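You operate a simulated robot arm through the tools that you are given. There is no shell and no other tool. Be economical: measure what you need, move in short steps, check, and stop when the job is done.

You run a simulated robot arm. Do the job below in one go: nothing can be reset, and whatever is moved stays where it is left.

TASK
Clamp the blue lead in the way of its colour and pull-test it.
Fine: lever up, pin fully down, lever down, then a firm pull.

It is judged by the outcome, as a careful person would: the job done as asked, and still so three seconds after it is handed in. It fails if anything else is knocked over, pushed out of place, dropped, spilled or broken.

THE ROBOT
A 7-joint arm with a two-finger parallel gripper, fixed in place. Base frame: the origin is at the foot of the arm, x ahead of it, y to its left, z up; the work surface is at about z = 80.7. Readings come in cm, rad, newtons and seconds.
With the tool pointing down near the work surface it reaches from about 30 to 70 cm from the base axis. Its first joint turns from -1.152 to 1.152 rad. Payload 1.57 kg.
The TCP is the grasp point between the finger pads, 3 cm short of the fingertips. In the tool frame z runs along the fingers and y along their closing line. The gripper opens to 11 cm. The fingers are 2.4 cm wide and 1.2 cm thick; the gripper's body (4.8 by 11.2 cm) begins 7.8 cm behind the TCP.
Orientation is told as [roll, pitch, yaw] about the base's x, y, z axes, in that order, counted from this pose: with the fingers straight down and closing along the base's y, the tool's x points along the base's -x, its y along +y and its z along -z.

THE INTERFACE
- The arm moves only by the tool servo_tool. Its argument "motion" is text: rows parted by semicolons, each of 7 numbers parted by spaces: the turn, a rotation vector about the base's x, y, z in rad, then the shift along the base's x, y, z in cm, then the closure, from 0 (fully open) to 1 (shut). In form: rx ry rz tx ty tz hand; .... A call has 1 to 8 rows; each row shifts and turns the commanded pose from where the row before left it. Rows are played at 5 a second. More than 5 cm and 0.15 rad between two rows, or a gripper value outside its range, and nothing of the call is played. Where a pose cannot be reached the arm comes as near as it can. A force on the tool above 40 N (or 10 N above the force at the start of the call, whichever is more), or a blocked arm, ends the call early, and 0.2 s more pass. Each finger travels about 10.8 cm/s and halts on what it meets, pressing with about 22 N; the grip force reading is that of the motor and also rises with nothing between the fingers. The clock runs only during rows and for 0.2 s after the last one: add rows that do not move to give the fingers time. It gives the time, the measured TCP pose, the force on the tool (base axes), the opening and the grip force at its end, in the units of the frame above (readings bear some noise).
- Cameras (640 x 400 px; columns grow to the right, rows downward): "scene" is fixed at [17.95, -39.4, 140.2]; the picture's right is [0.71, -0.71, 0.00], its down [-0.37, -0.37, -0.85] and it looks along [0.60, 0.60, -0.53] (base axes); focal length 257 px, centre (320, 200). "wrist" rides on the gripper at [-3.6, 0, -8] in the tool frame; the picture's right is [0.00, -1.00, 0.00], its down [0.97, 0.00, -0.24] and it looks along [0.24, 0.00, 0.97] (tool axes); focal length 218 px, centre (320, 200).
- grab_frame(camera): a new picture of that camera. No time passes.
- point_at(camera, pixels): there is no depth. For up to 12 entries [column, row, z] of the newest picture of that camera ("zoom" is the newest enlarged one), the place [x, y] in the base frame at which the ray of that pixel passes the height z, good to about 0.3 cm, but the place of the scene camera against the robot may be out by one fixed shift of up to 1.8 cm in any direction. No time passes.
- enlarge(camera, box): a new picture of the part [left, top, right, bottom] of that camera's present view, enlarged. No time passes.
- sign_off(): hands the job in; it is judged then, once.

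Go step by step. Measure first, check grasps and placings, and put right what went wrong. The budget is 80 turns and 54 pictures, counting those below and the enlarged ones. Unless the task says otherwise, let go and move clear before handing in, and close with one line.

The tools are called after ">>>" by a JSON object that holds its "name" and its "arguments". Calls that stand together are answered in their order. servo_tool: Moves the arm, as the interface text tells. Its arguments: {"type":"object","properties":{"motion":{"type":"string"}},"required":["motion"]} The other tools are called the same way: grab_frame (camera) takes a picture; point_at (camera, pixels) gives the place at which the rays of pixels pass given heights; enlarge (camera, box) takes an enlarged picture of a part of a camera's view; sign_off () hands the job in.

At the start:

```text
time_s: 0.0
tcp_pos: [43.77, -6.46, 120.42]
ee_rot: [-0.002, -0.001, 0.0]
ft_force: [-0.4, -0.3, -0.6]
finger_gap: 10.97
gripper_force: 0.0
```

scene: 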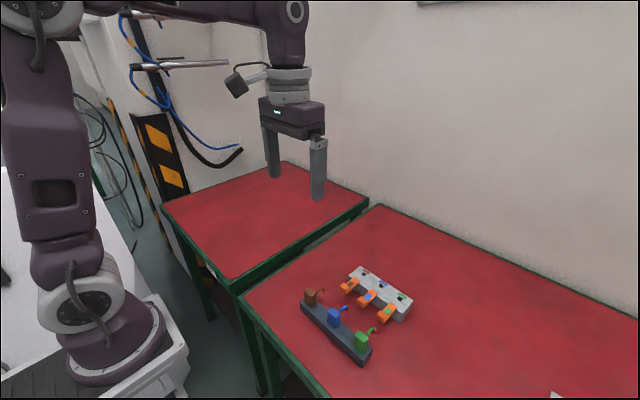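
wrist: 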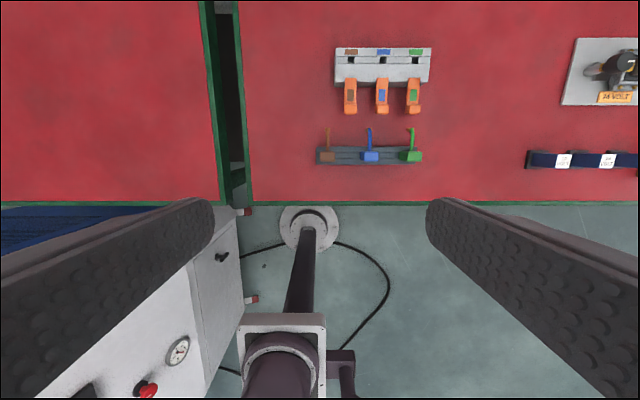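

The wrist view shows the terminal block (335-430, 47-112) with three orange levers and a rack (318-422, 128-165) holding three leads, blue in the middle. I'll enlarge both views for detail.

>>> {"name": "enlarge", "arguments": {"camera": "wrist", "box": [300, 30, 450, 180]}}

>>> {"name": "enlarge", "arguments": {"camera": "scene", "box": [290, 255, 430, 375]}}

>>> {"name": "point_at", "arguments": {"camera": "wrist", "pixels": [[335, 82, 80.7], [430, 82, 80.7], [382, 60, 84], [382, 97, 84], [370, 155, 84], [369, 130, 86], [318, 165, 80.7], [422, 163, 80.7]]}}

```text
2.67 times, centred on (375, 105) of wrist
```

zoom: 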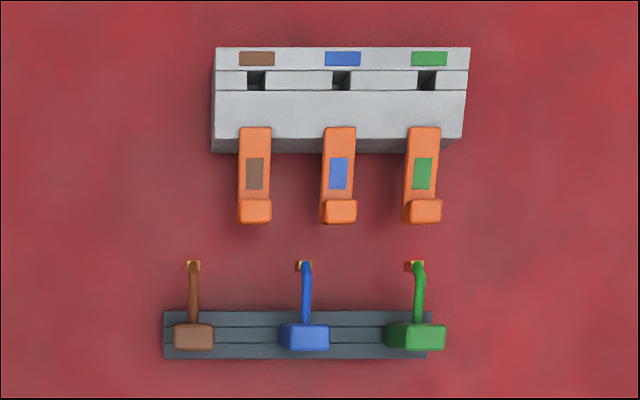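

```text
3.33 times, centred on (360, 315) of scene
```

zoom: 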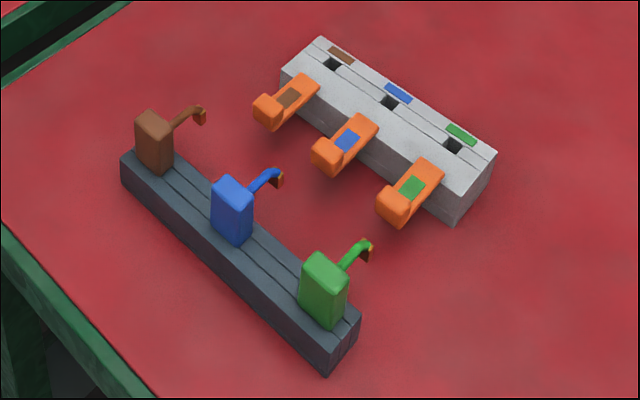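

```text
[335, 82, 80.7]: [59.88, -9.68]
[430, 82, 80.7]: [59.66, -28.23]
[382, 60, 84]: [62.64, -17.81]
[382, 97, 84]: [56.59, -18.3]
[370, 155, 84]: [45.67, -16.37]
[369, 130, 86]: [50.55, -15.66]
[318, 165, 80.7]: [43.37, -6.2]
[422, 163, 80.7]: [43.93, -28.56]
```

I need heights of the parts, so I move in closer above the block for a second viewpoint.

>>> {"name": "servo_tool", "arguments": {"motion": "0 0 0 1.9 -1.75 -2.9 0;0 0 0 1.9 -1.75 -2.9 0;0 0 0 1.9 -1.75 -2.9 0;0 0 0 1.9 -1.75 -2.9 0;0 0 0 1.9 -1.75 -2.9 0;0 0 0 1.9 -1.75 -2.9 0;0 0 0 0 0 0 0"}}

>>> {"name": "grab_frame", "arguments": {"camera": "wrist"}}

```text
time_s: 1.6
tcp_pos: [55.19, -17.07, 102.8]
ee_rot: [0.002, -0.001, 0.001]
ft_force: [-0.6, 0.4, -0.1]
finger_gap: 10.97
gripper_force: 0.1
```

```text
49 pictures are left
```

wrist: 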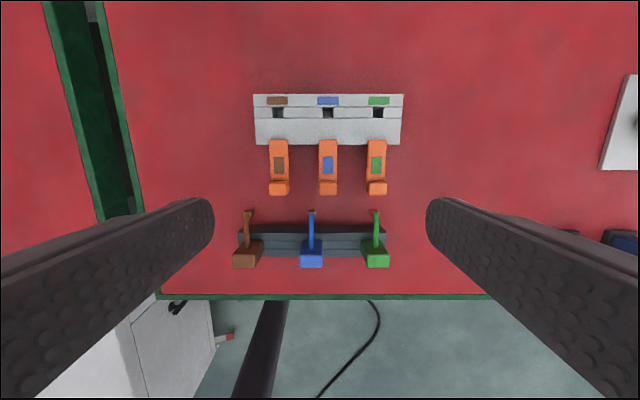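

Now the same features from nearer; enlarging to measure, and taking matching heights.

>>> {"name": "enlarge", "arguments": {"camera": "wrist", "box": [230, 85, 410, 275]}}

>>> {"name": "point_at", "arguments": {"camera": "wrist", "pixels": [[328, 113, 83], [328, 113, 86], [328, 194, 81], [328, 194, 86], [328, 140, 86], [312, 211, 84], [312, 211, 90], [311, 260, 86], [311, 260, 90], [254, 94, 85], [403, 94, 85], [311, 268, 84]]}}

```text
2.11 times, centred on (320, 180) of wrist
```

zoom: 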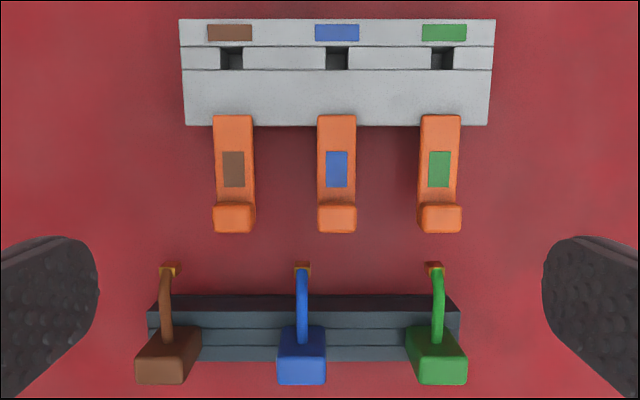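

```text
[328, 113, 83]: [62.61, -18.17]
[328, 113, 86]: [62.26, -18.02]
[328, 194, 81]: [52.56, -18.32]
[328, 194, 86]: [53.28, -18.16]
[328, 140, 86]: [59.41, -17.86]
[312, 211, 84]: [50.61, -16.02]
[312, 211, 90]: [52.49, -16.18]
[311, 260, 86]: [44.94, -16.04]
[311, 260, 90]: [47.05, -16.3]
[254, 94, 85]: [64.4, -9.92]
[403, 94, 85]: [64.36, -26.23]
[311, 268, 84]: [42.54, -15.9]
```

The block top seems near z≈83.7 by stereo. I'll look closely at the leads' shape and levers in the scene view.

>>> {"name": "enlarge", "arguments": {"camera": "scene", "box": [315, 275, 385, 330]}}

>>> {"name": "enlarge", "arguments": {"camera": "wrist", "box": [280, 200, 350, 270]}}

```text
7.27 times, centred on (350, 302) of scene
```

zoom: 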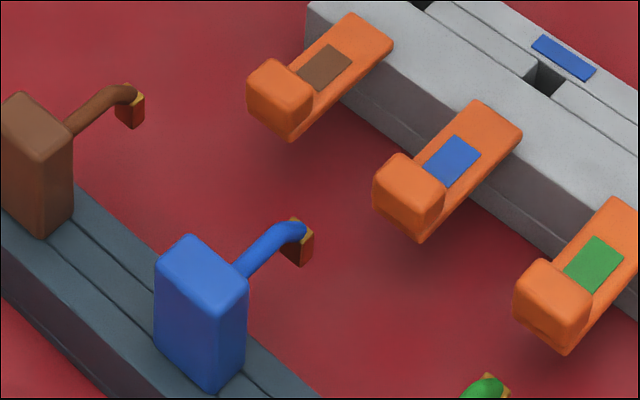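

```text
5.71 times, centred on (315, 235) of wrist
```

zoom: 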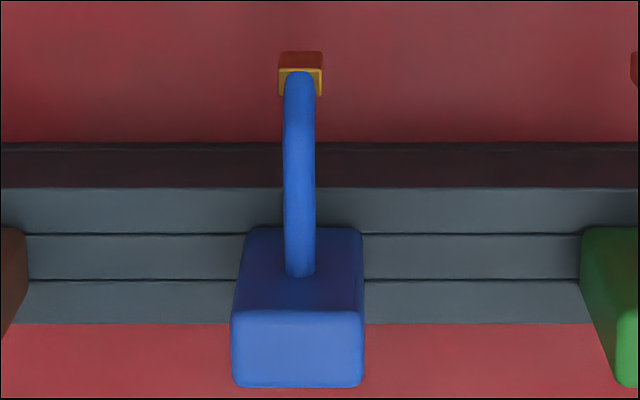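

The lead has a body in the rack slot, a wire arching toward +x and a square downward pin. Levers have a knob at their -x end. I'll pull back low and tilt the tool forward for a side-ish view to get heights.

>>> {"name": "servo_tool", "arguments": {"motion": "0 -0.15 0 -3.84 0 -1.5 0;0 -0.15 0 -3.84 0 -1.5 0;0 -0.15 0 -3.84 0 -1.5 0;0 -0.15 0 -3.84 0 -1.5 0;0 -0.15 0 -3.84 0 -1.5 0;0 0 0 0 0 0 0"}}

>>> {"name": "grab_frame", "arguments": {"camera": "wrist"}}

```text
time_s: 3.0
tcp_pos: [43.37, -19.54, 94.61]
ee_rot: [0.002, -0.747, -0.002]
ft_force: [0.8, 0.6, 0.3]
finger_gap: 11.0
gripper_force: 0.1
out of reach, approached as far as the arm can: row 4, 5
```

```text
45 pictures are left
```

wrist: 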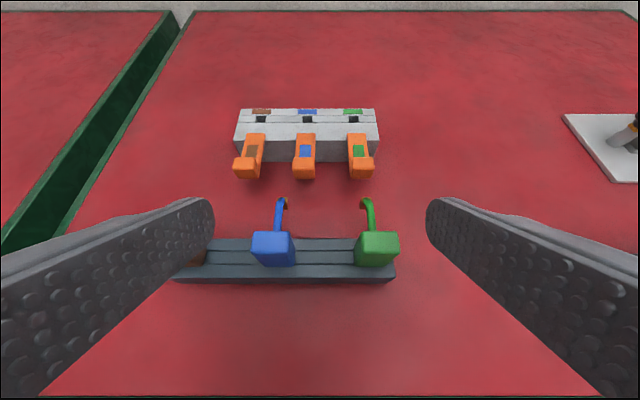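

Good oblique view (blue body 252-295, 232-266; blue lever 295-315, 133-178). Enlarging for precise pixels.

>>> {"name": "enlarge", "arguments": {"camera": "wrist", "box": [225, 95, 385, 195]}}

>>> {"name": "enlarge", "arguments": {"camera": "wrist", "box": [230, 190, 406, 300]}}

```text
4.00 times, centred on (305, 145) of wrist
```

zoom: 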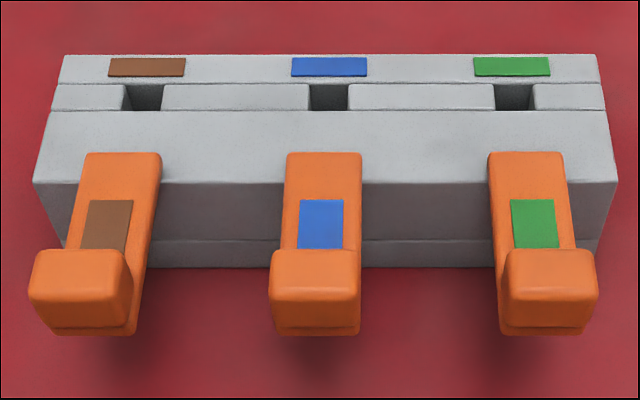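

```text
3.64 times, centred on (318, 245) of wrist
```

zoom: 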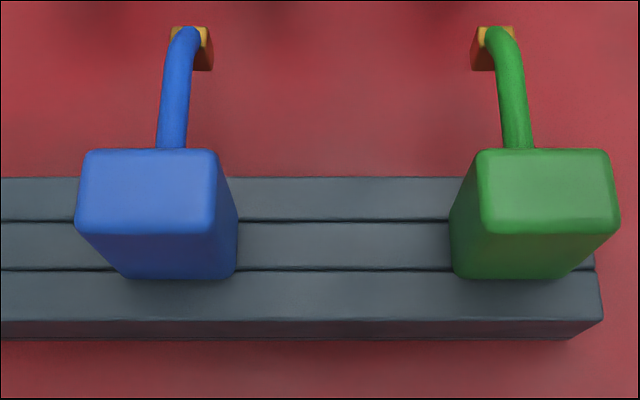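

Stereo gives: block top z≈84, blue lever bar z≈84.4–85, knob x 53.3–54.6, top 86.3, y≈-18.05, hinge near x≈59.2; hole at (62.5,-18.05); blue body x 44.7–46.4, y≈-16.1, top 87.4; pin at x≈50.4. First, move toward the knob, half closing the fingers.

>>> {"name": "servo_tool", "arguments": {"motion": "0 0.123 0 3.3 0.75 0 0.55;0 0.123 0 3.3 0.75 0 0.55;0 0 0 0 0 0 0.55"}}

```text
time_s: 3.8
tcp_pos: [49.87, -18.09, 94.65]
ee_rot: [0.001, -0.503, 0.001]
ft_force: [0.1, 0.0, 0.8]
finger_gap: 4.95
gripper_force: 0.0
```

The commanded pose is as measured, with the gap at 4.95. I advance along the tool axis to straddle the knob, then check.

>>> {"name": "servo_tool", "arguments": {"motion": "0 0 0 1.35 0 -3 0.55;0 0 0 1.35 0.04 -3 0.55;0 0 0 1.3 0 -2.9 0.55;0 0 0 0 0 0 0.55"}}

>>> {"name": "grab_frame", "arguments": {"camera": "wrist"}}

>>> {"name": "enlarge", "arguments": {"camera": "scene", "box": [290, 235, 430, 375]}}

```text
time_s: 4.8
tcp_pos: [53.93, -18.17, 85.8]
ee_rot: [0.0, -0.504, 0.001]
ft_force: [0.4, -0.3, 0.6]
finger_gap: 4.96
gripper_force: 0.2
```

```text
42 pictures are left
```

wrist: 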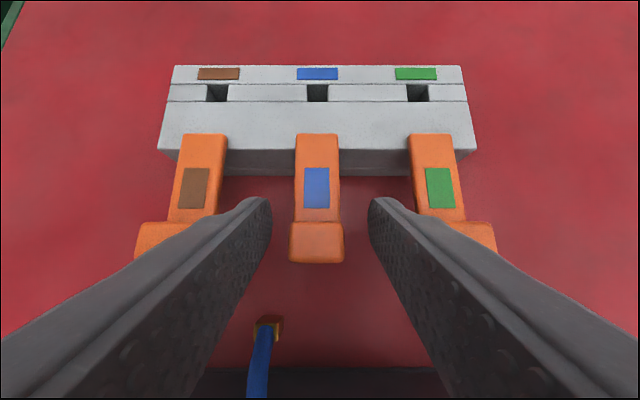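

```text
2.86 times, centred on (360, 305) of scene
```

zoom: 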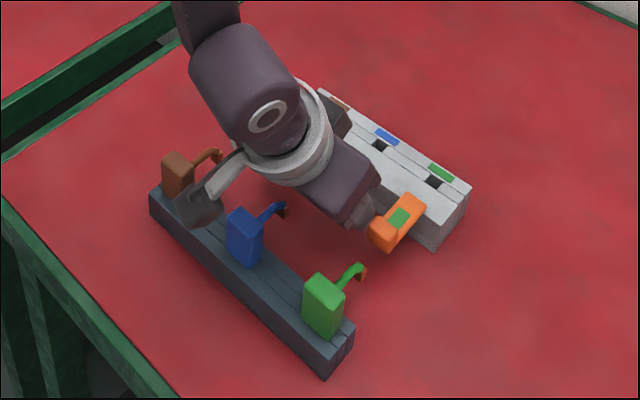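

The knob (290-344, 222-262) is centred between the fingers. Close.

>>> {"name": "servo_tool", "arguments": {"motion": "0 0 0 0 0 0 1;0 0 0 0 0 0 1;0 0 0 0 0 0 1"}}

```text
time_s: 5.6
tcp_pos: [53.89, -17.97, 85.83]
ee_rot: [0.003, -0.503, 0.002]
ft_force: [0.6, 15.1, -2.0]
finger_gap: 2.19
gripper_force: 34.7
```

Gripped (gap 2.19) with a slight +y side load. I ease that and lift along the arc about the hinge, turning with it.

>>> {"name": "servo_tool", "arguments": {"motion": "0 0 0 0 0.1 0 1;0 0.15 0 0.239 0 0.778 1;0 0.15 0 0.352 0 0.735 1;0 0.15 0 0.459 0 0.673 1;0 0 0 0 0 0 1"}}

>>> {"name": "grab_frame", "arguments": {"camera": "wrist"}}

```text
time_s: 6.8
tcp_pos: [54.95, -17.97, 87.95]
ee_rot: [0.0, -0.058, -0.002]
ft_force: [7.4, 24.3, 10.5]
finger_gap: 2.17
gripper_force: 35.0
```

```text
40 pictures are left
```

wrist: 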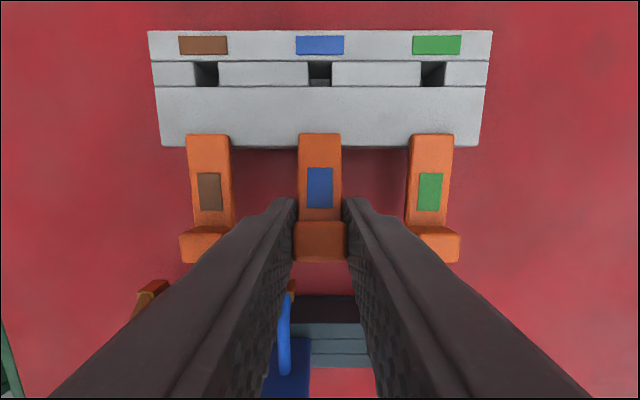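

The lever is rising with the hand (blue hole at (320,75) already shows its clamp moving). Side force grew with +y, so I correct the other way and continue the arc.

>>> {"name": "servo_tool", "arguments": {"motion": "0 0 0 0 -0.22 0 1;0 0.15 0 0.553 0 0.597 1;0 0.15 0 0.637 0 0.507 1;0 0 0 0 0 0 1"}}

>>> {"name": "grab_frame", "arguments": {"camera": "wrist"}}

```text
time_s: 7.3
tcp_pos: [55.29, -18.04, 88.07]
ee_rot: [0.004, -0.002, 0.002]
ft_force: [-3.4, 4.5, 6.0]
finger_gap: 2.18
gripper_force: 34.4
stopped in row 2: the force on the tool passed its limit (the readings are from after the stop); the commanded pose is now the measured one
```

```text
39 pictures are left
```

wrist: 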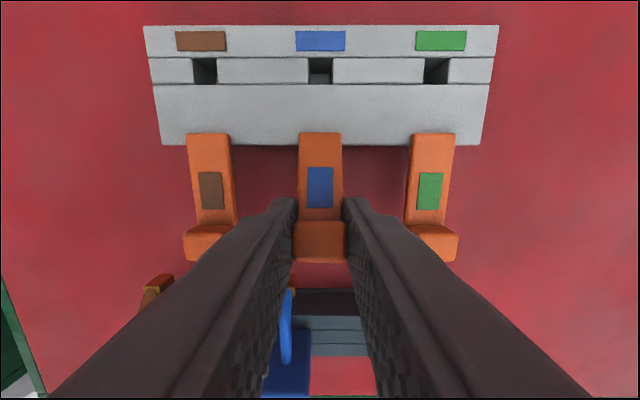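

Side load is now small; the stop came on a transient. Hinge fit confirmed at about (59.1,84.55). I continue with gentler steps.

>>> {"name": "servo_tool", "arguments": {"motion": "0 0.1 0 0.369 0 0.367 1;0 0.1 0 0.403 0 0.328 1;0 0 0 0 0 0 1"}}

```text
time_s: 8.1
tcp_pos: [56.1, -18.06, 88.73]
ee_rot: [0.003, 0.198, 0.002]
ft_force: [-6.1, 13.7, 20.2]
finger_gap: 2.17
gripper_force: 34.5
```

Moving fine (lever about 40°). Continue.

>>> {"name": "servo_tool", "arguments": {"motion": "0 0.1 0 0.434 -0.08 0.286 1;0 0.1 0 0.46 0 0.241 1;0 0 0 0 0 0 1"}}

>>> {"name": "grab_frame", "arguments": {"camera": "wrist"}}

>>> {"name": "enlarge", "arguments": {"camera": "scene", "box": [290, 235, 430, 375]}}

```text
time_s: 8.9
tcp_pos: [56.92, -18.03, 89.38]
ee_rot: [0.005, 0.396, 0.002]
ft_force: [4.1, 22.8, 12.2]
finger_gap: 2.21
gripper_force: 34.7
```

```text
38 pictures are left
```

wrist: 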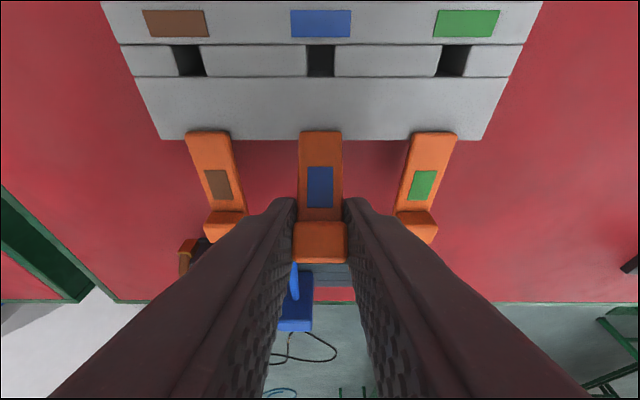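

```text
2.86 times, centred on (360, 305) of scene
```

zoom: 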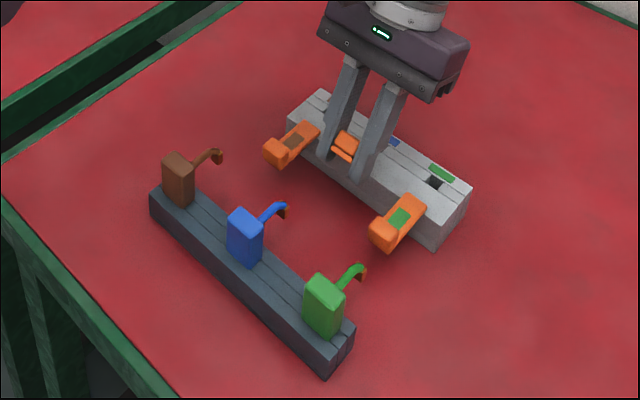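

Lever at about 52° and following cleanly. Continue the arc.

>>> {"name": "servo_tool", "arguments": {"motion": "0 0.1 0 0.49 0 0.195 1;0 0.1 0 0.51 0 0.145 1;0 0 0 0 0 0 1"}}

```text
time_s: 9.4
tcp_pos: [55.4, -17.97, 89.67]
ee_rot: [-0.012, 0.511, -0.001]
ft_force: [5.3, -7.9, -10.7]
finger_gap: 2.19
gripper_force: 34.4
out of reach, approached as far as the arm can: row 1, 2
stopped in row 2: the force on the tool passed its limit (the readings are from after the stop); the commanded pose is now the measured one
```

That ran into a reach limit; the TCP slid back to x=55.4. Check the grip and lever.

>>> {"name": "grab_frame", "arguments": {"camera": "wrist"}}

>>> {"name": "enlarge", "arguments": {"camera": "scene", "box": [290, 235, 430, 375]}}

```text
36 pictures are left
```

wrist: 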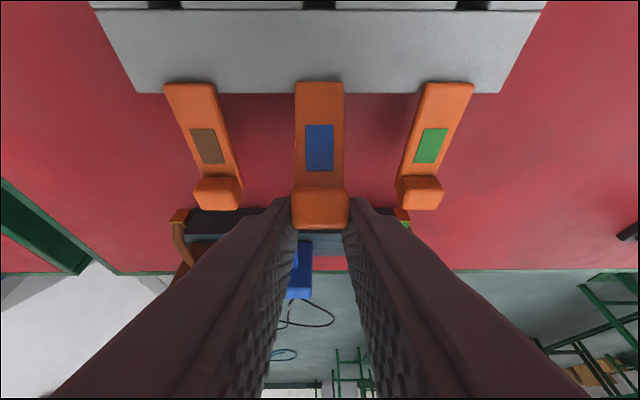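

```text
2.86 times, centred on (360, 305) of scene
```

zoom: 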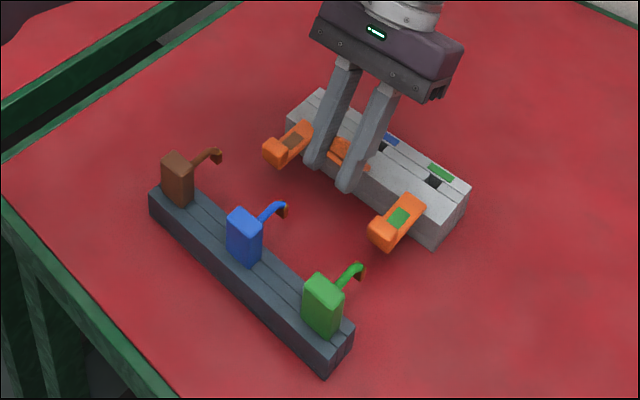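

The knob is still held, but the hand can't tilt farther. I'll release slightly and see whether the lever stays where it is.

>>> {"name": "servo_tool", "arguments": {"motion": "0 0 0 0 0 0 0.6;0 0 0 0 0 0 0.6;0 0 0 0 0 0 0.6"}}

>>> {"name": "grab_frame", "arguments": {"camera": "wrist"}}

```text
time_s: 10.2
tcp_pos: [55.32, -17.92, 89.87]
ee_rot: [-0.009, 0.512, -0.002]
ft_force: [-0.2, 0.3, -0.9]
finger_gap: 4.4
gripper_force: 0.1
```

```text
34 pictures are left
```

wrist: 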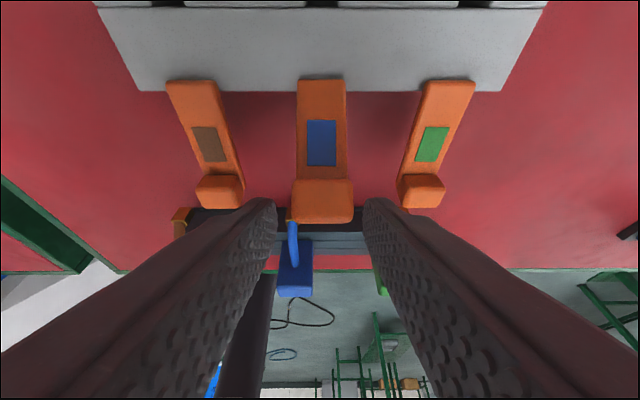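

The lever stays raised by itself. I'll back off upward, straighten, close the fingers and come down on the -x side of the lever to push it further up from behind.

>>> {"name": "servo_tool", "arguments": {"motion": "0 -0.128 0 0 0 1.5 0.6;0 -0.128 0 0 0 1.5 0.6;0 -0.128 0 0 0 1.5 0.6;0 -0.128 0 0 0 1.5 0.6;0 0 0 -2.8 -0.13 0 1;0 0 0 0 0 -2.5 1;0 0 0 0 0 -2.5 1;0 0 0 0 0 0 1"}}

>>> {"name": "grab_frame", "arguments": {"camera": "wrist"}}

>>> {"name": "enlarge", "arguments": {"camera": "scene", "box": [290, 235, 430, 375]}}

```text
time_s: 12.0
tcp_pos: [52.29, -18.16, 90.92]
ee_rot: [-0.009, -0.002, -0.002]
ft_force: [-1.0, -0.3, -0.1]
finger_gap: 0.01
gripper_force: 21.2
```

```text
33 pictures are left
```

wrist: 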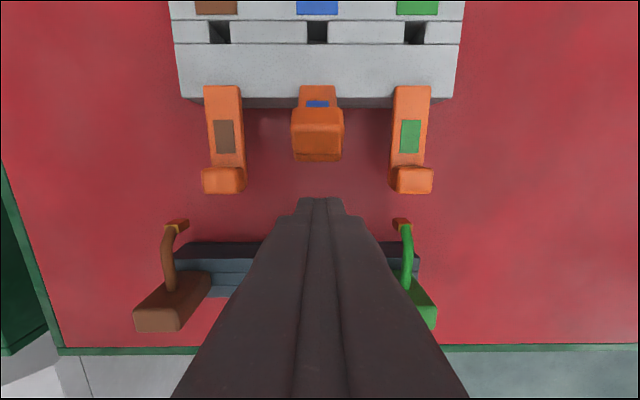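

```text
2.86 times, centred on (360, 305) of scene
```

zoom: 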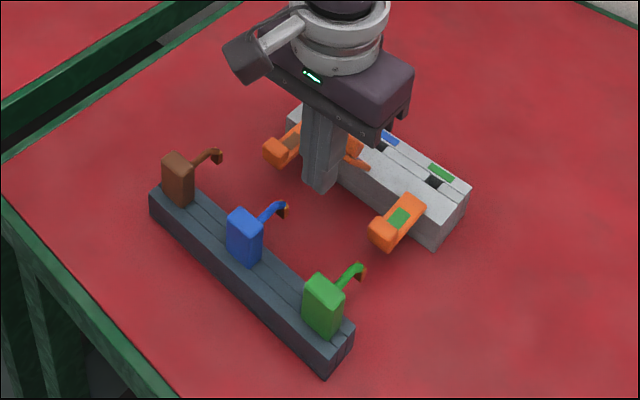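

The lever stands at about 50° (291-343, 85-160) just ahead of the closed fingers. I lower slightly and push +x.

>>> {"name": "servo_tool", "arguments": {"motion": "0 0 0 0 0 -1 1;0 0 0 1 0 0 1;0 0 0 1 0 0 1;0 0 0 1 0 0 1;0 0 0 0.7 0 0 1;0 0 0 0 0 0 1"}}

>>> {"name": "grab_frame", "arguments": {"camera": "wrist"}}

```text
time_s: 13.0
tcp_pos: [54.05, -18.12, 89.82]
ee_rot: [-0.004, 0.023, -0.006]
ft_force: [-7.6, 0.7, -0.1]
finger_gap: 0.04
gripper_force: 21.3
stopped in row 4: the force on the tool passed its limit (the readings are from after the stop); the commanded pose is now the measured one
```

```text
31 pictures are left
```

wrist: 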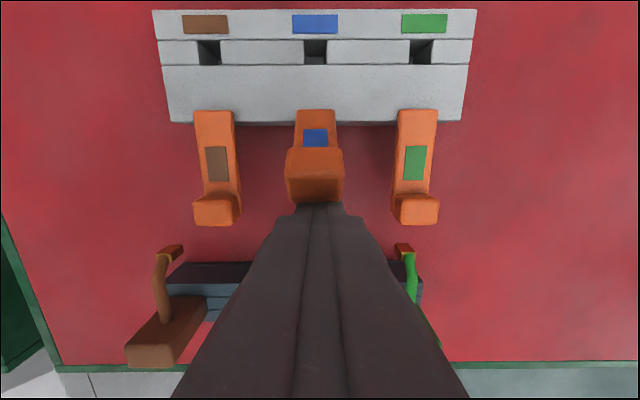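

The push stopped hard at about 50°, so that is the lever's up stop; it is up. With the lever there, the lead must come in with its body behind the block (+x), i.e. turned 180°. I'll test whether the hand can yaw that far in free space.

>>> {"name": "servo_tool", "arguments": {"motion": "0 0 0 -2 0 0 1;0 0 0 0 0 4.5 0.5;0 0 0 0 0 4.5 0.5;0 0 0.15 0 0 0 0.5;0 0 0.15 0 0 0 0.5;0 0 0.15 0 0 0 0.5;0 0 0.15 0 0 0 0.5;0 0 0.15 0 0 0 0.5"}}

>>> {"name": "servo_tool", "arguments": {"motion": "0 0 0.15 0 0 0 0.5;0 0 0.15 0 0 0 0.5;0 0 0.15 0 0 0 0.5;0 0 0.15 0 0 0 0.5;0 0 0.15 0 0 0 0.5;0 0 0.15 0 0 0 0.5;0 0 0.15 0 0 0 0.5;0 0 0.15 0 0 0 0.5"}}

>>> {"name": "servo_tool", "arguments": {"motion": "0 0 0.15 0 0 0 0.5;0 0 0.15 0 0 0 0.5;0 0 0.15 0 0 0 0.5;0 0 0.15 0 0 0 0.5;0 0 0.15 0 0 0 0.5;0 0 0.15 0 0 0 0.5;0 0 0.15 0 0 0 0.5;0 0 0.14 0 0 0 0.5"}}

```text
time_s: 14.8
tcp_pos: [51.99, -18.09, 98.81]
ee_rot: [-0.006, 0.021, 0.748]
ft_force: [-0.2, -0.1, 0.3]
finger_gap: 5.5
gripper_force: 0.0
```

```text
time_s: 16.6
tcp_pos: [52.2, -18.24, 98.73]
ee_rot: [-0.005, 0.02, 1.947]
ft_force: [0.0, -0.7, -0.3]
finger_gap: 5.51
gripper_force: 0.1
```

```text
time_s: 18.4
tcp_pos: [52.17, -18.22, 98.73]
ee_rot: [-0.006, 0.018, 3.137]
ft_force: [0.0, -0.7, -0.4]
finger_gap: 5.51
gripper_force: 0.1
```

Yaw π is reachable, so I can grasp at yaw π and place at yaw 0. Move above the blue body (45.6,-16.1) and level the small tilt.

>>> {"name": "servo_tool", "arguments": {"motion": "0 0.02 0 -3.3 1.06 -1 0.6;0 0 0 -3.27 1.06 -1 0.6;0 0 0 0 0 -3.5 0.6;0 0 0 0 0 0 0.6"}}

>>> {"name": "grab_frame", "arguments": {"camera": "wrist"}}

```text
time_s: 19.4
tcp_pos: [45.39, -15.93, 93.31]
ee_rot: [-0.005, -0.001, 3.134]
ft_force: [0.4, 0.3, 0.9]
finger_gap: 4.41
gripper_force: 0.0
```

```text
30 pictures are left
```

wrist: 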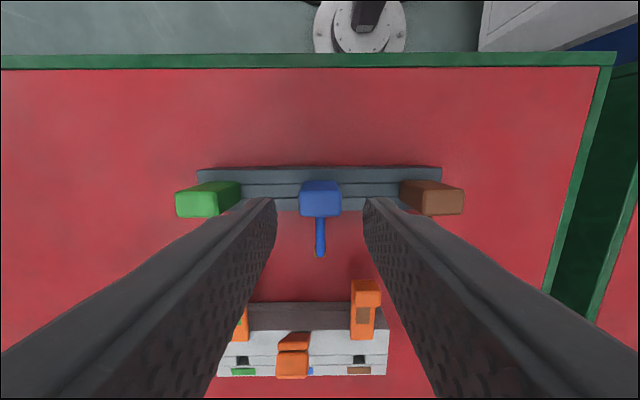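

The blue body (300-341, 181-217) is centred between the fingers. Descend, then check.

>>> {"name": "servo_tool", "arguments": {"motion": "0 0 0 0.2 0 -3.2 0.6;0 0 0 0 0 -3.2 0.6;0 0 0 0 0 0 0.6"}}

>>> {"name": "grab_frame", "arguments": {"camera": "wrist"}}

```text
time_s: 20.2
tcp_pos: [45.58, -16.06, 86.89]
ee_rot: [-0.005, -0.001, 3.134]
ft_force: [0.2, 0.0, -0.1]
finger_gap: 4.41
gripper_force: 0.0
```

```text
29 pictures are left
```

wrist: 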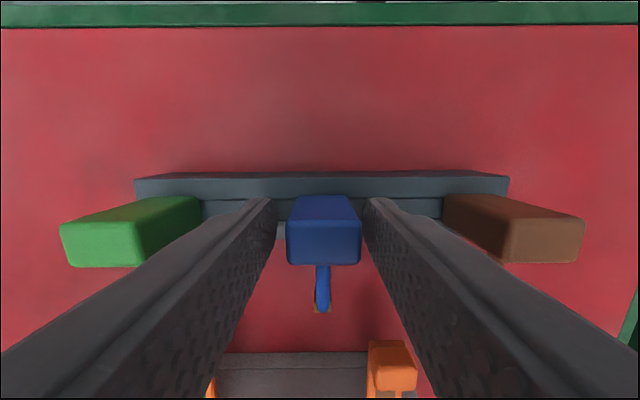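

Body centred within ~0.1 cm. Nudge +0.1 y and grip.

>>> {"name": "servo_tool", "arguments": {"motion": "0 0 0 0 0.12 0 0.6;0 0 0 0 0 0 1;0 0 0 0 0 0 1;0 0 0 0 0 0 1"}}

```text
time_s: 21.2
tcp_pos: [45.61, -16.04, 86.84]
ee_rot: [-0.006, -0.002, 3.134]
ft_force: [0.4, -0.1, -0.6]
finger_gap: 2.74
gripper_force: 21.5
```

Gripped at 2.74 cm with no side load. Lift straight up gently and check.

>>> {"name": "servo_tool", "arguments": {"motion": "0 0 0 0 0 1 1;0 0 0 0 0 2 1;0 0 0 0 0 3 1;0 0 0 0 0 3 1;0 0 0 0 0 3 1;0 0 0 0 0 0 1"}}

>>> {"name": "grab_frame", "arguments": {"camera": "wrist"}}

>>> {"name": "enlarge", "arguments": {"camera": "scene", "box": [270, 195, 430, 375]}}

```text
time_s: 22.6
tcp_pos: [45.76, -15.89, 99.0]
ee_rot: [-0.006, -0.001, 3.134]
ft_force: [0.0, 0.5, -0.7]
finger_gap: 2.75
gripper_force: 22.1
```

```text
28 pictures are left
```

wrist: 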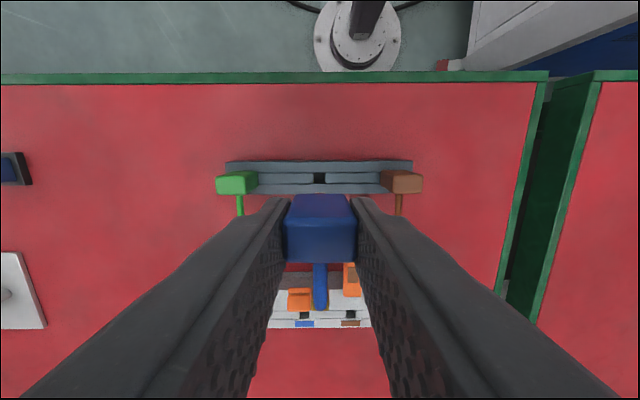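

```text
2.22 times, centred on (350, 285) of scene
```

zoom: 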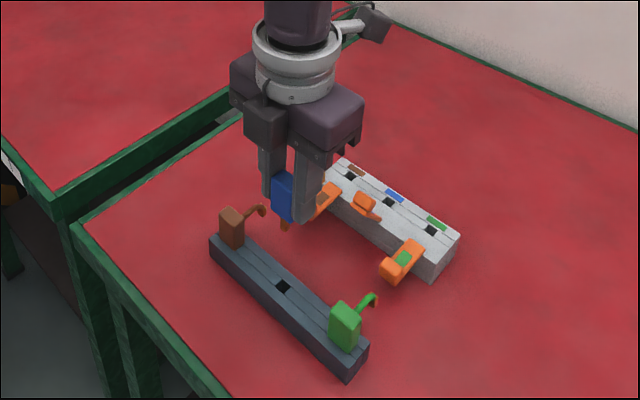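

Lifted. There is a square hole left in the rack at (283,286) of the zoom and a copper peg under the blue body — I need to see which is the actual pin.

>>> {"name": "enlarge", "arguments": {"camera": "scene", "box": [315, 235, 365, 275]}}

>>> {"name": "enlarge", "arguments": {"camera": "wrist", "box": [270, 150, 370, 335]}}

```text
10.00 times, centred on (340, 255) of scene
```

zoom: 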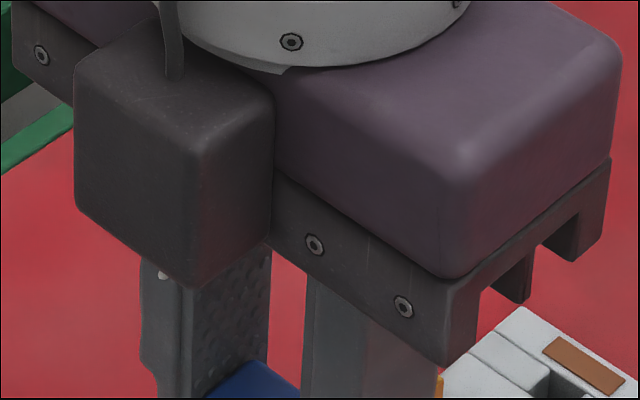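

```text
2.16 times, centred on (320, 242) of wrist
```

zoom: 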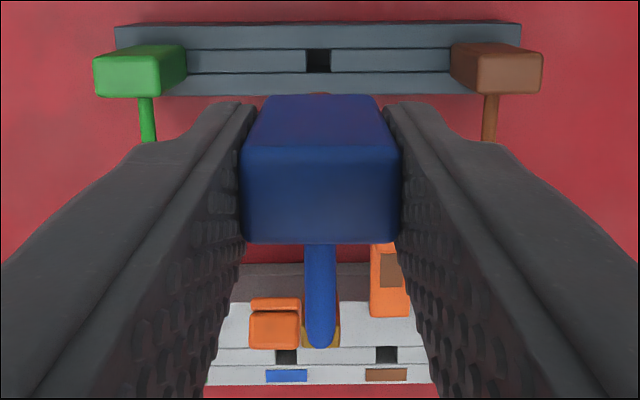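

>>> {"name": "enlarge", "arguments": {"camera": "scene", "box": [310, 265, 370, 305]}}

```text
10.00 times, centred on (340, 285) of scene
```

zoom: 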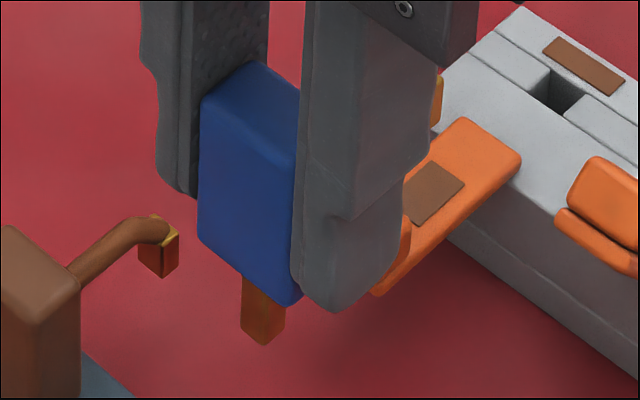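

Now it's clear: the real pin is the square peg under the body (the hook is just the cable end), so the body goes directly over the hole in its present orientation, cable toward +x. I use the rack hole's pixel (319.3,177.2) from this height as a reference and move over the block hole at the same relative height.

>>> {"name": "servo_tool", "arguments": {"motion": "0 0 0 4.22 -0.5 0.15 1;0 0 0 4.22 -0.5 0.15 1;0 0 0 4.22 -0.5 0.15 1;0 0 0 4.22 -0.5 0.15 1;0 0 0 0 0 0 1;0 0 0 0 0 0 1"}}

>>> {"name": "enlarge", "arguments": {"camera": "wrist", "box": [270, 150, 370, 250]}}

```text
time_s: 24.0
tcp_pos: [62.69, -18.04, 99.44]
ee_rot: [-0.005, -0.001, 3.132]
ft_force: [0.2, 0.2, -1.0]
finger_gap: 2.75
gripper_force: 22.4
```

```text
4.00 times, centred on (320, 200) of wrist
```

zoom: 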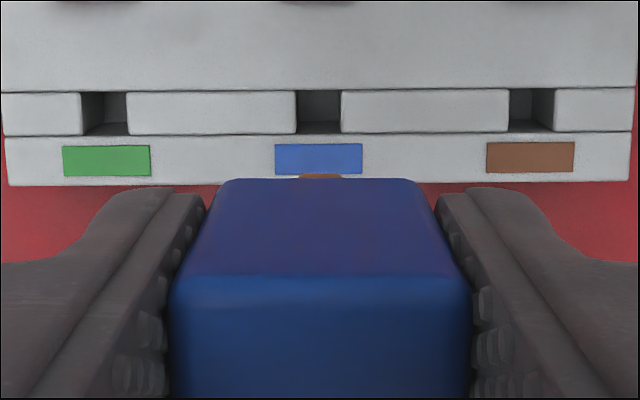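

The block hole (centre ≈ (319.75,177.9)) matches the reference within a pixel. Descend straight to just above entry and look.

>>> {"name": "servo_tool", "arguments": {"motion": "0 0 0 0 0 -3 1;0 0 0 0 0 -3 1;0 0 0 0 0 -3 1;0 0 0 0 0 0 1;0 0 0 0 0 0 1"}}

>>> {"name": "grab_frame", "arguments": {"camera": "wrist"}}

>>> {"name": "enlarge", "arguments": {"camera": "scene", "box": [320, 240, 430, 330]}}

```text
time_s: 25.2
tcp_pos: [62.48, -17.91, 90.65]
ee_rot: [-0.005, -0.003, 3.135]
ft_force: [0.1, -0.6, -0.7]
finger_gap: 2.74
gripper_force: 21.8
```

```text
22 pictures are left
```

wrist: 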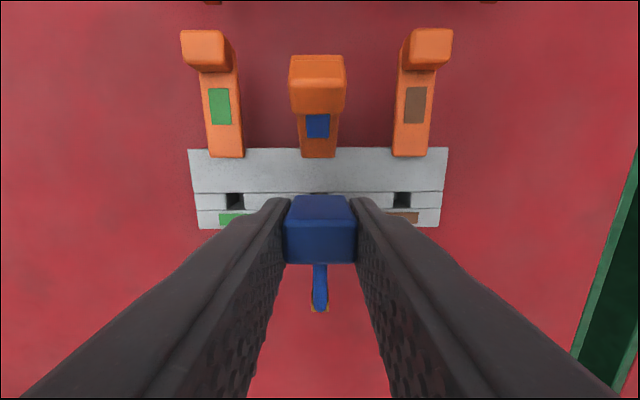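

```text
4.44 times, centred on (375, 285) of scene
```

zoom: 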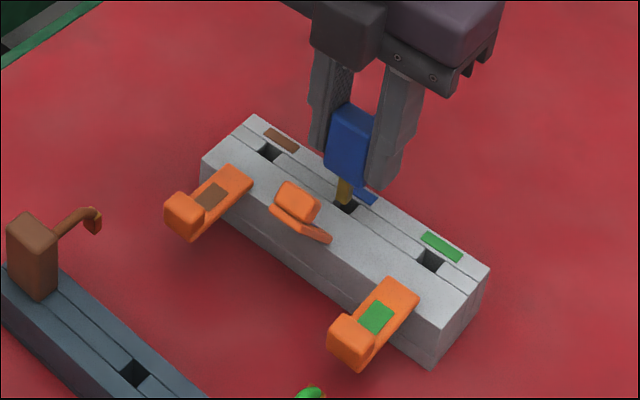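

The pin hangs just over the blue hole at (346,205) of the zoom. Descend in small steps.

>>> {"name": "servo_tool", "arguments": {"motion": "0 0 0 0 0 -0.6 1;0 0 0 0 0 -0.5 1;0 0 0 0 0 -0.5 1;0 0 0 0 0 -0.5 1;0 0 0 0 0 -0.4 1;0 0 0 0 0 0 1"}}

>>> {"name": "enlarge", "arguments": {"camera": "scene", "box": [345, 250, 415, 310]}}

```text
time_s: 26.6
tcp_pos: [62.61, -17.88, 88.07]
ee_rot: [-0.005, 0.002, 3.132]
ft_force: [1.5, -2.6, 20.7]
finger_gap: 2.75
gripper_force: 22.0
```

```text
6.67 times, centred on (380, 280) of scene
```

zoom: 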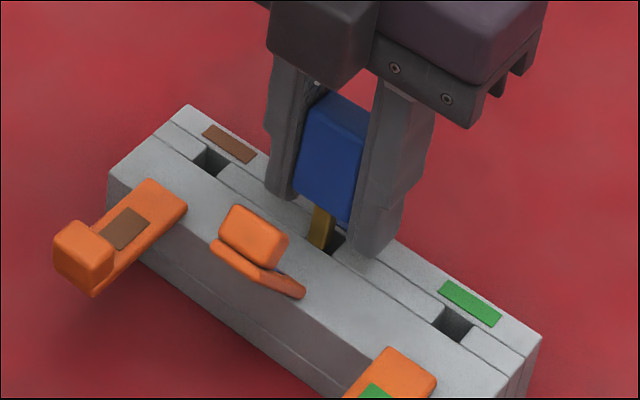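

Force +20 N with the pin still showing ~1.6 cm: it's resting on the rim and the body has slid up a little in the grip. I raise slightly and zoom to find the offset.

>>> {"name": "servo_tool", "arguments": {"motion": "0 0 0 0 0 0.5 1;0 0 0 0 0 0 1"}}

>>> {"name": "enlarge", "arguments": {"camera": "scene", "box": [366, 272, 394, 296]}}

>>> {"name": "enlarge", "arguments": {"camera": "wrist", "box": [240, 120, 400, 220]}}

```text
time_s: 27.2
tcp_pos: [62.58, -17.86, 88.43]
ee_rot: [-0.005, -0.002, 3.135]
ft_force: [-0.7, 0.6, -0.8]
finger_gap: 2.71
gripper_force: 22.1
```

```text
16.00 times, centred on (380, 284) of scene
```

zoom: 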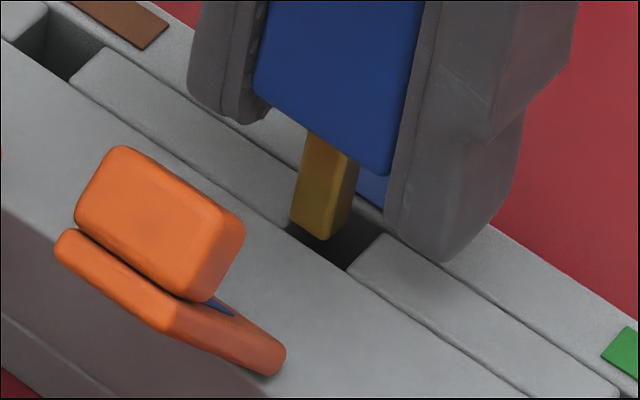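

```text
4.00 times, centred on (320, 170) of wrist
```

zoom: 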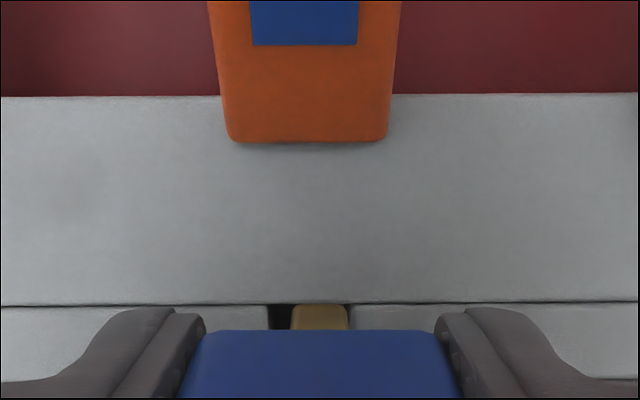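

The wrist zoom shows hole cols 268–348 and pin 291–348, with the pin's -x face on the groove edge: I need about -0.17 in y and +0.28 in x. Correct and descend gently.

>>> {"name": "servo_tool", "arguments": {"motion": "0 0 0 0.28 -0.17 0.1 1;0 0 0 0 0 0 1;0 0 0 0 0 -0.4 1;0 0 0 0 0 -0.4 1;0 0 0 0 0 -0.3 1;0 0 0 0 0 0 1"}}

>>> {"name": "enlarge", "arguments": {"camera": "scene", "box": [361, 267, 399, 296]}}

```text
time_s: 28.6
tcp_pos: [63.02, -18.15, 87.64]
ee_rot: [-0.005, -0.001, 3.134]
ft_force: [-0.5, 0.6, -1.1]
finger_gap: 2.73
gripper_force: 22.1
```

```text
13.79 times, centred on (380, 282) of scene
```

zoom: 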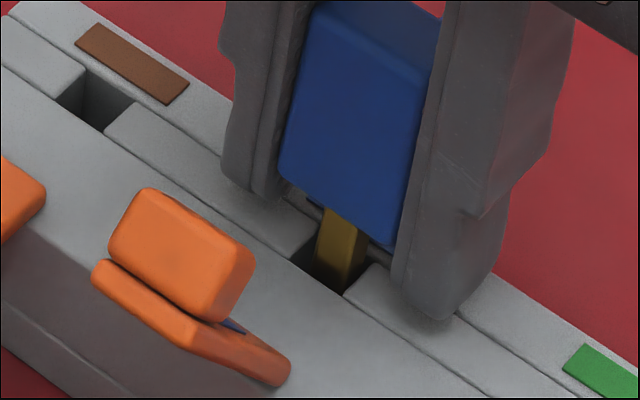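

No force and the pin is now inside the hole. Lower a bit further until the fingertips near the block.

>>> {"name": "servo_tool", "arguments": {"motion": "0 0 0 0 0 -0.2 1;0 0 0 0 0 -0.2 1;0 0 0 0 0 0 1"}}

```text
time_s: 29.4
tcp_pos: [62.99, -18.1, 87.16]
ee_rot: [-0.006, 0.0, 3.135]
ft_force: [-0.3, 0.8, -0.6]
finger_gap: 2.74
gripper_force: 21.9
```

Still free, fingertips just above the block. Open slightly, raise, and see how the lead sits.

>>> {"name": "servo_tool", "arguments": {"motion": "0 0 0 0 0 0 0.65;0 0 0 0 0 0 0.65;0 0 0 0 0 0.7 0.65;0 0 0 0 0 0.7 0.65;0 0 0 0 0 0 0.65"}}

>>> {"name": "enlarge", "arguments": {"camera": "scene", "box": [356, 262, 404, 298]}}

```text
time_s: 30.6
tcp_pos: [62.91, -18.24, 88.51]
ee_rot: [-0.005, -0.003, 3.136]
ft_force: [-0.7, 0.3, 0.9]
finger_gap: 3.87
gripper_force: 0.0
```

```text
11.11 times, centred on (380, 280) of scene
```

zoom: 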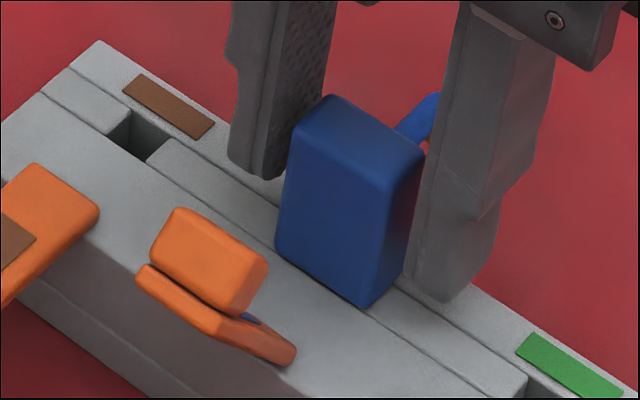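

The lead dropped fully: the body bottom sits flush on the block. I'll press lightly on top with closed fingers to make sure it's seated.

>>> {"name": "servo_tool", "arguments": {"motion": "0 0 0 0 0 2 0.65;0 0 0 0 0 2.3 0.65;0 0 0 0 0 0 1;0 0 0 0 0 0 1;0 0 0 0 0 -0.8 1;0 0 0 0 0 -0.5 1;0 0 0 0 0 -0.4 1;0 0 0 0 0 0 1"}}

```text
time_s: 32.3
tcp_pos: [63.1, -18.07, 91.5]
ee_rot: [-0.001, 0.004, 3.133]
ft_force: [-2.1, 2.3, 8.8]
finger_gap: 0.0
gripper_force: 21.2
stopped in row 8: the force on the tool passed its limit (the readings are from after the stop); the commanded pose is now the measured one
```

Seated firmly (stopped on the press limit with the body not moving). Now lift, move over the raised lever's knob, and check before pressing it down.

>>> {"name": "servo_tool", "arguments": {"motion": "0 0 0 0 0 2 1;0 0 0 0 0 2.5 1;0 0 0 -3.4 0 0 1;0 0 0 -3.4 0 0 1;0 0 0 0 0 -1.5 1;0 0 0 0 0 0 1"}}

>>> {"name": "grab_frame", "arguments": {"camera": "wrist"}}

>>> {"name": "enlarge", "arguments": {"camera": "scene", "box": [340, 245, 420, 310]}}

```text
time_s: 33.7
tcp_pos: [56.34, -18.05, 94.45]
ee_rot: [-0.004, 0.005, 3.135]
ft_force: [-0.1, 0.1, 0.4]
finger_gap: 0.0
gripper_force: 21.2
```

```text
15 pictures are left
```

wrist: 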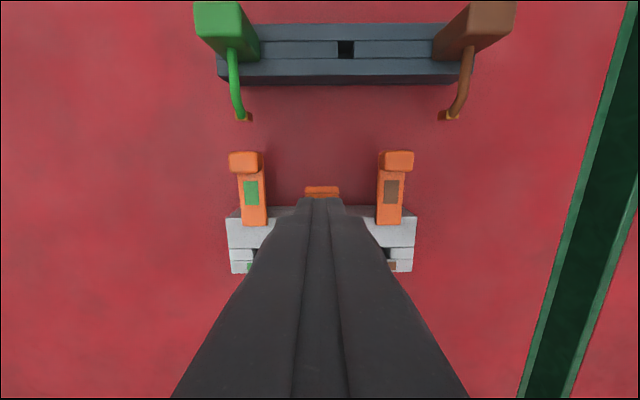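

```text
6.15 times, centred on (380, 278) of scene
```

zoom: 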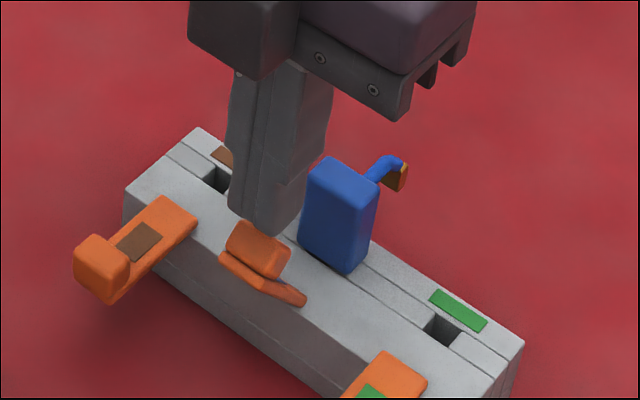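

The fingers are right above the knob and the lead stands upright in the hole. Press the lever down along its arc.

>>> {"name": "servo_tool", "arguments": {"motion": "0 0 0 -0.2 0 -1.2 1;0 0 0 -0.4 0 -0.9 1;0 0 0 -0.5 0 -0.8 1;0 0 0 -0.5 0 -0.7 1;0 0 0 -0.4 0 -0.7 1;0 0 0 -0.2 0 -0.7 1;0 0 0 0 0 0 1"}}

```text
time_s: 34.3
tcp_pos: [55.54, -18.07, 93.05]
ee_rot: [0.0, -0.002, 3.135]
ft_force: [-9.7, 2.9, 16.6]
finger_gap: 0.0
gripper_force: 20.8
stopped in row 2: the force on the tool passed its limit (the readings are from after the stop); the commanded pose is now the measured one
```

Pressing straight down has a poor lever arm at this angle. Better to push the knob tangentially (-x) from its +x side: rise, go to x≈59.7 between knob and lead, and lower.

>>> {"name": "servo_tool", "arguments": {"motion": "0 0 0 0 0 2 1;0 0 0 2.1 0 0 1;0 0 0 2.05 0 0 1;0 0 0 0 0 -2 1;0 0 0 0 0 -1.8 1;0 0 0 0 0 0 1"}}

>>> {"name": "enlarge", "arguments": {"camera": "scene", "box": [340, 245, 420, 310]}}

```text
time_s: 35.7
tcp_pos: [59.76, -18.14, 91.08]
ee_rot: [0.001, -0.001, 3.134]
ft_force: [-0.1, -0.8, -1.2]
finger_gap: 0.02
gripper_force: 21.3
```

```text
6.15 times, centred on (380, 278) of scene
```

zoom: 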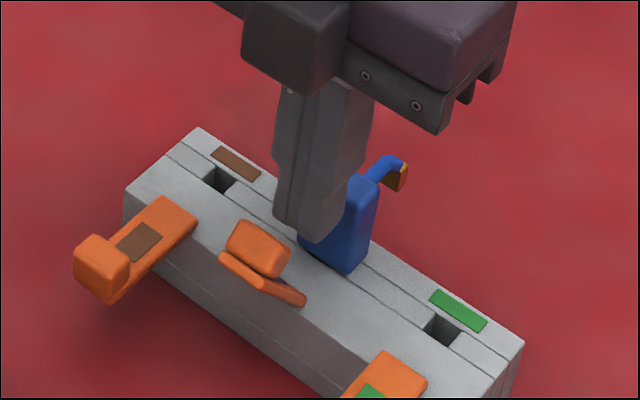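

Finger sits between knob and lead. Push -x with a slight descent.

>>> {"name": "servo_tool", "arguments": {"motion": "0 0 0 -0.6 0 0 1;0 0 0 -0.5 0 0 1;0 0 0 -0.5 0 -0.2 1;0 0 0 -0.5 0 -0.3 1;0 0 0 -0.4 0 -0.3 1;0 0 0 0 0 0 1"}}

```text
time_s: 37.1
tcp_pos: [57.38, -18.06, 90.31]
ee_rot: [0.0, 0.0, 3.134]
ft_force: [0.2, 0.5, -0.1]
finger_gap: 0.02
gripper_force: 21.1
```

It moved without stopping (finger face now at x≈56.2). Check the lever.

>>> {"name": "enlarge", "arguments": {"camera": "scene", "box": [340, 245, 420, 310]}}

```text
6.15 times, centred on (380, 278) of scene
```

zoom: 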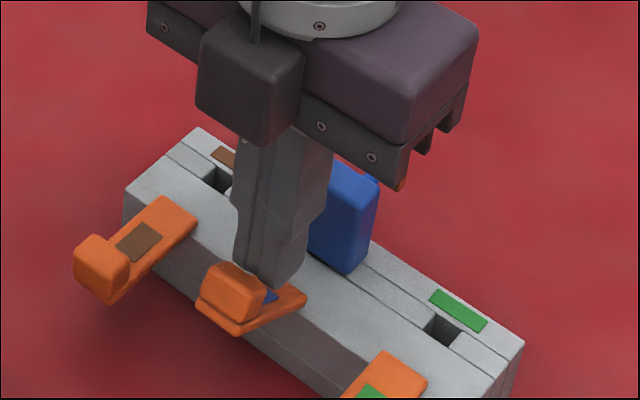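

Lever is at roughly 28°. Now go above the knob and press down.

>>> {"name": "servo_tool", "arguments": {"motion": "0 0 0 0 0 2.5 1;0 0 0 -2.4 0 0 1;0 0 0 0 0 -1.2 1;0 0 0 -0.2 0 -0.6 1;0 0 0 -0.2 0 -0.6 1;0 0 0 -0.2 0 -0.5 1;0 0 0 -0.1 0 -0.5 1;0 0 0 0 0 0 1"}}

```text
time_s: 38.9
tcp_pos: [54.23, -18.12, 89.31]
ee_rot: [0.001, -0.001, 3.134]
ft_force: [-1.0, -0.8, 0.1]
finger_gap: 0.01
gripper_force: 20.9
```

Tip is at 86.3, the closed height. Press a little further to seat the lever, and look.

>>> {"name": "servo_tool", "arguments": {"motion": "0 0 0 0 0 -0.3 1;0 0 0 0 0 -0.3 1;0 0 0 0 0 0 1"}}

>>> {"name": "enlarge", "arguments": {"camera": "scene", "box": [340, 245, 420, 310]}}

```text
time_s: 39.5
tcp_pos: [54.25, -18.15, 89.29]
ee_rot: [0.002, -0.001, 3.135]
ft_force: [-10.4, 3.4, 21.2]
finger_gap: 0.0
gripper_force: 21.0
stopped in row 3: the force on the tool passed its limit (the readings are from after the stop); the commanded pose is now the measured one
```

```text
6.15 times, centred on (380, 278) of scene
```

zoom: 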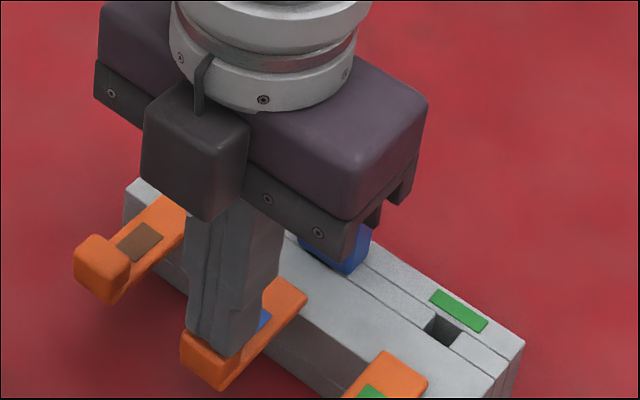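

The lever hit its hard down stop and lies level with the others. Now rise, open, and move above the lead for the pull test.

>>> {"name": "servo_tool", "arguments": {"motion": "0 0 0 0 0 2.5 1;0 0 0 0 0 2.5 0.6;0 0 0 4.4 0 0 0.6;0 0 0 4.3 0 0 0.6;0 0 0 0 0 0 0.6;0 0 0 0 0 0 0.6"}}

>>> {"name": "grab_frame", "arguments": {"camera": "wrist"}}

>>> {"name": "enlarge", "arguments": {"camera": "scene", "box": [340, 245, 420, 310]}}

```text
time_s: 40.9
tcp_pos: [62.96, -18.1, 93.82]
ee_rot: [0.001, 0.001, 3.133]
ft_force: [0.5, 1.0, -1.0]
finger_gap: 4.38
gripper_force: 0.0
```

```text
10 pictures are left
```

wrist: 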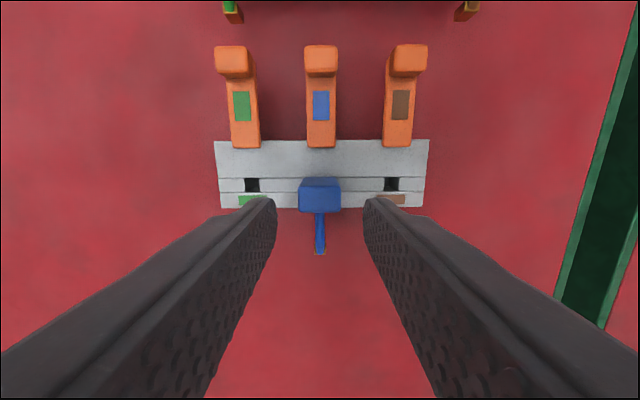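

```text
6.15 times, centred on (380, 278) of scene
```

zoom: 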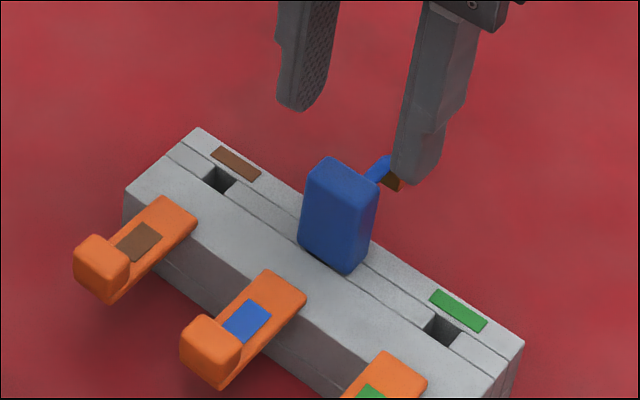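

All three levers are level and the lead is seated between the fingers. Descend, grip the body.

>>> {"name": "servo_tool", "arguments": {"motion": "0 0 0 0 0 -3 0.6;0 0 0 0 0 -2.8 0.6;0 0 0 0 0 0 0.6;0 0 0 0 0 0 1;0 0 0 0 0 0 1;0 0 0 0 0 0 1"}}

```text
time_s: 42.3
tcp_pos: [63.02, -18.15, 88.01]
ee_rot: [0.003, -0.001, 3.135]
ft_force: [1.7, 2.3, -4.1]
finger_gap: 2.74
gripper_force: 22.5
```

Gripped at 2.74 cm. Now the pull, in small upward steps while watching the force.

>>> {"name": "servo_tool", "arguments": {"motion": "0 0 0 0 0 0.15 1;0 0 0 0 0 0.15 1;0 0 0 0 0 0.1 1;0 0 0 0 0 0 1"}}

```text
time_s: 43.3
tcp_pos: [62.94, -18.18, 88.46]
ee_rot: [0.0, -0.002, 3.134]
ft_force: [-1.2, 1.9, -21.6]
finger_gap: 2.71
gripper_force: 22.0
```

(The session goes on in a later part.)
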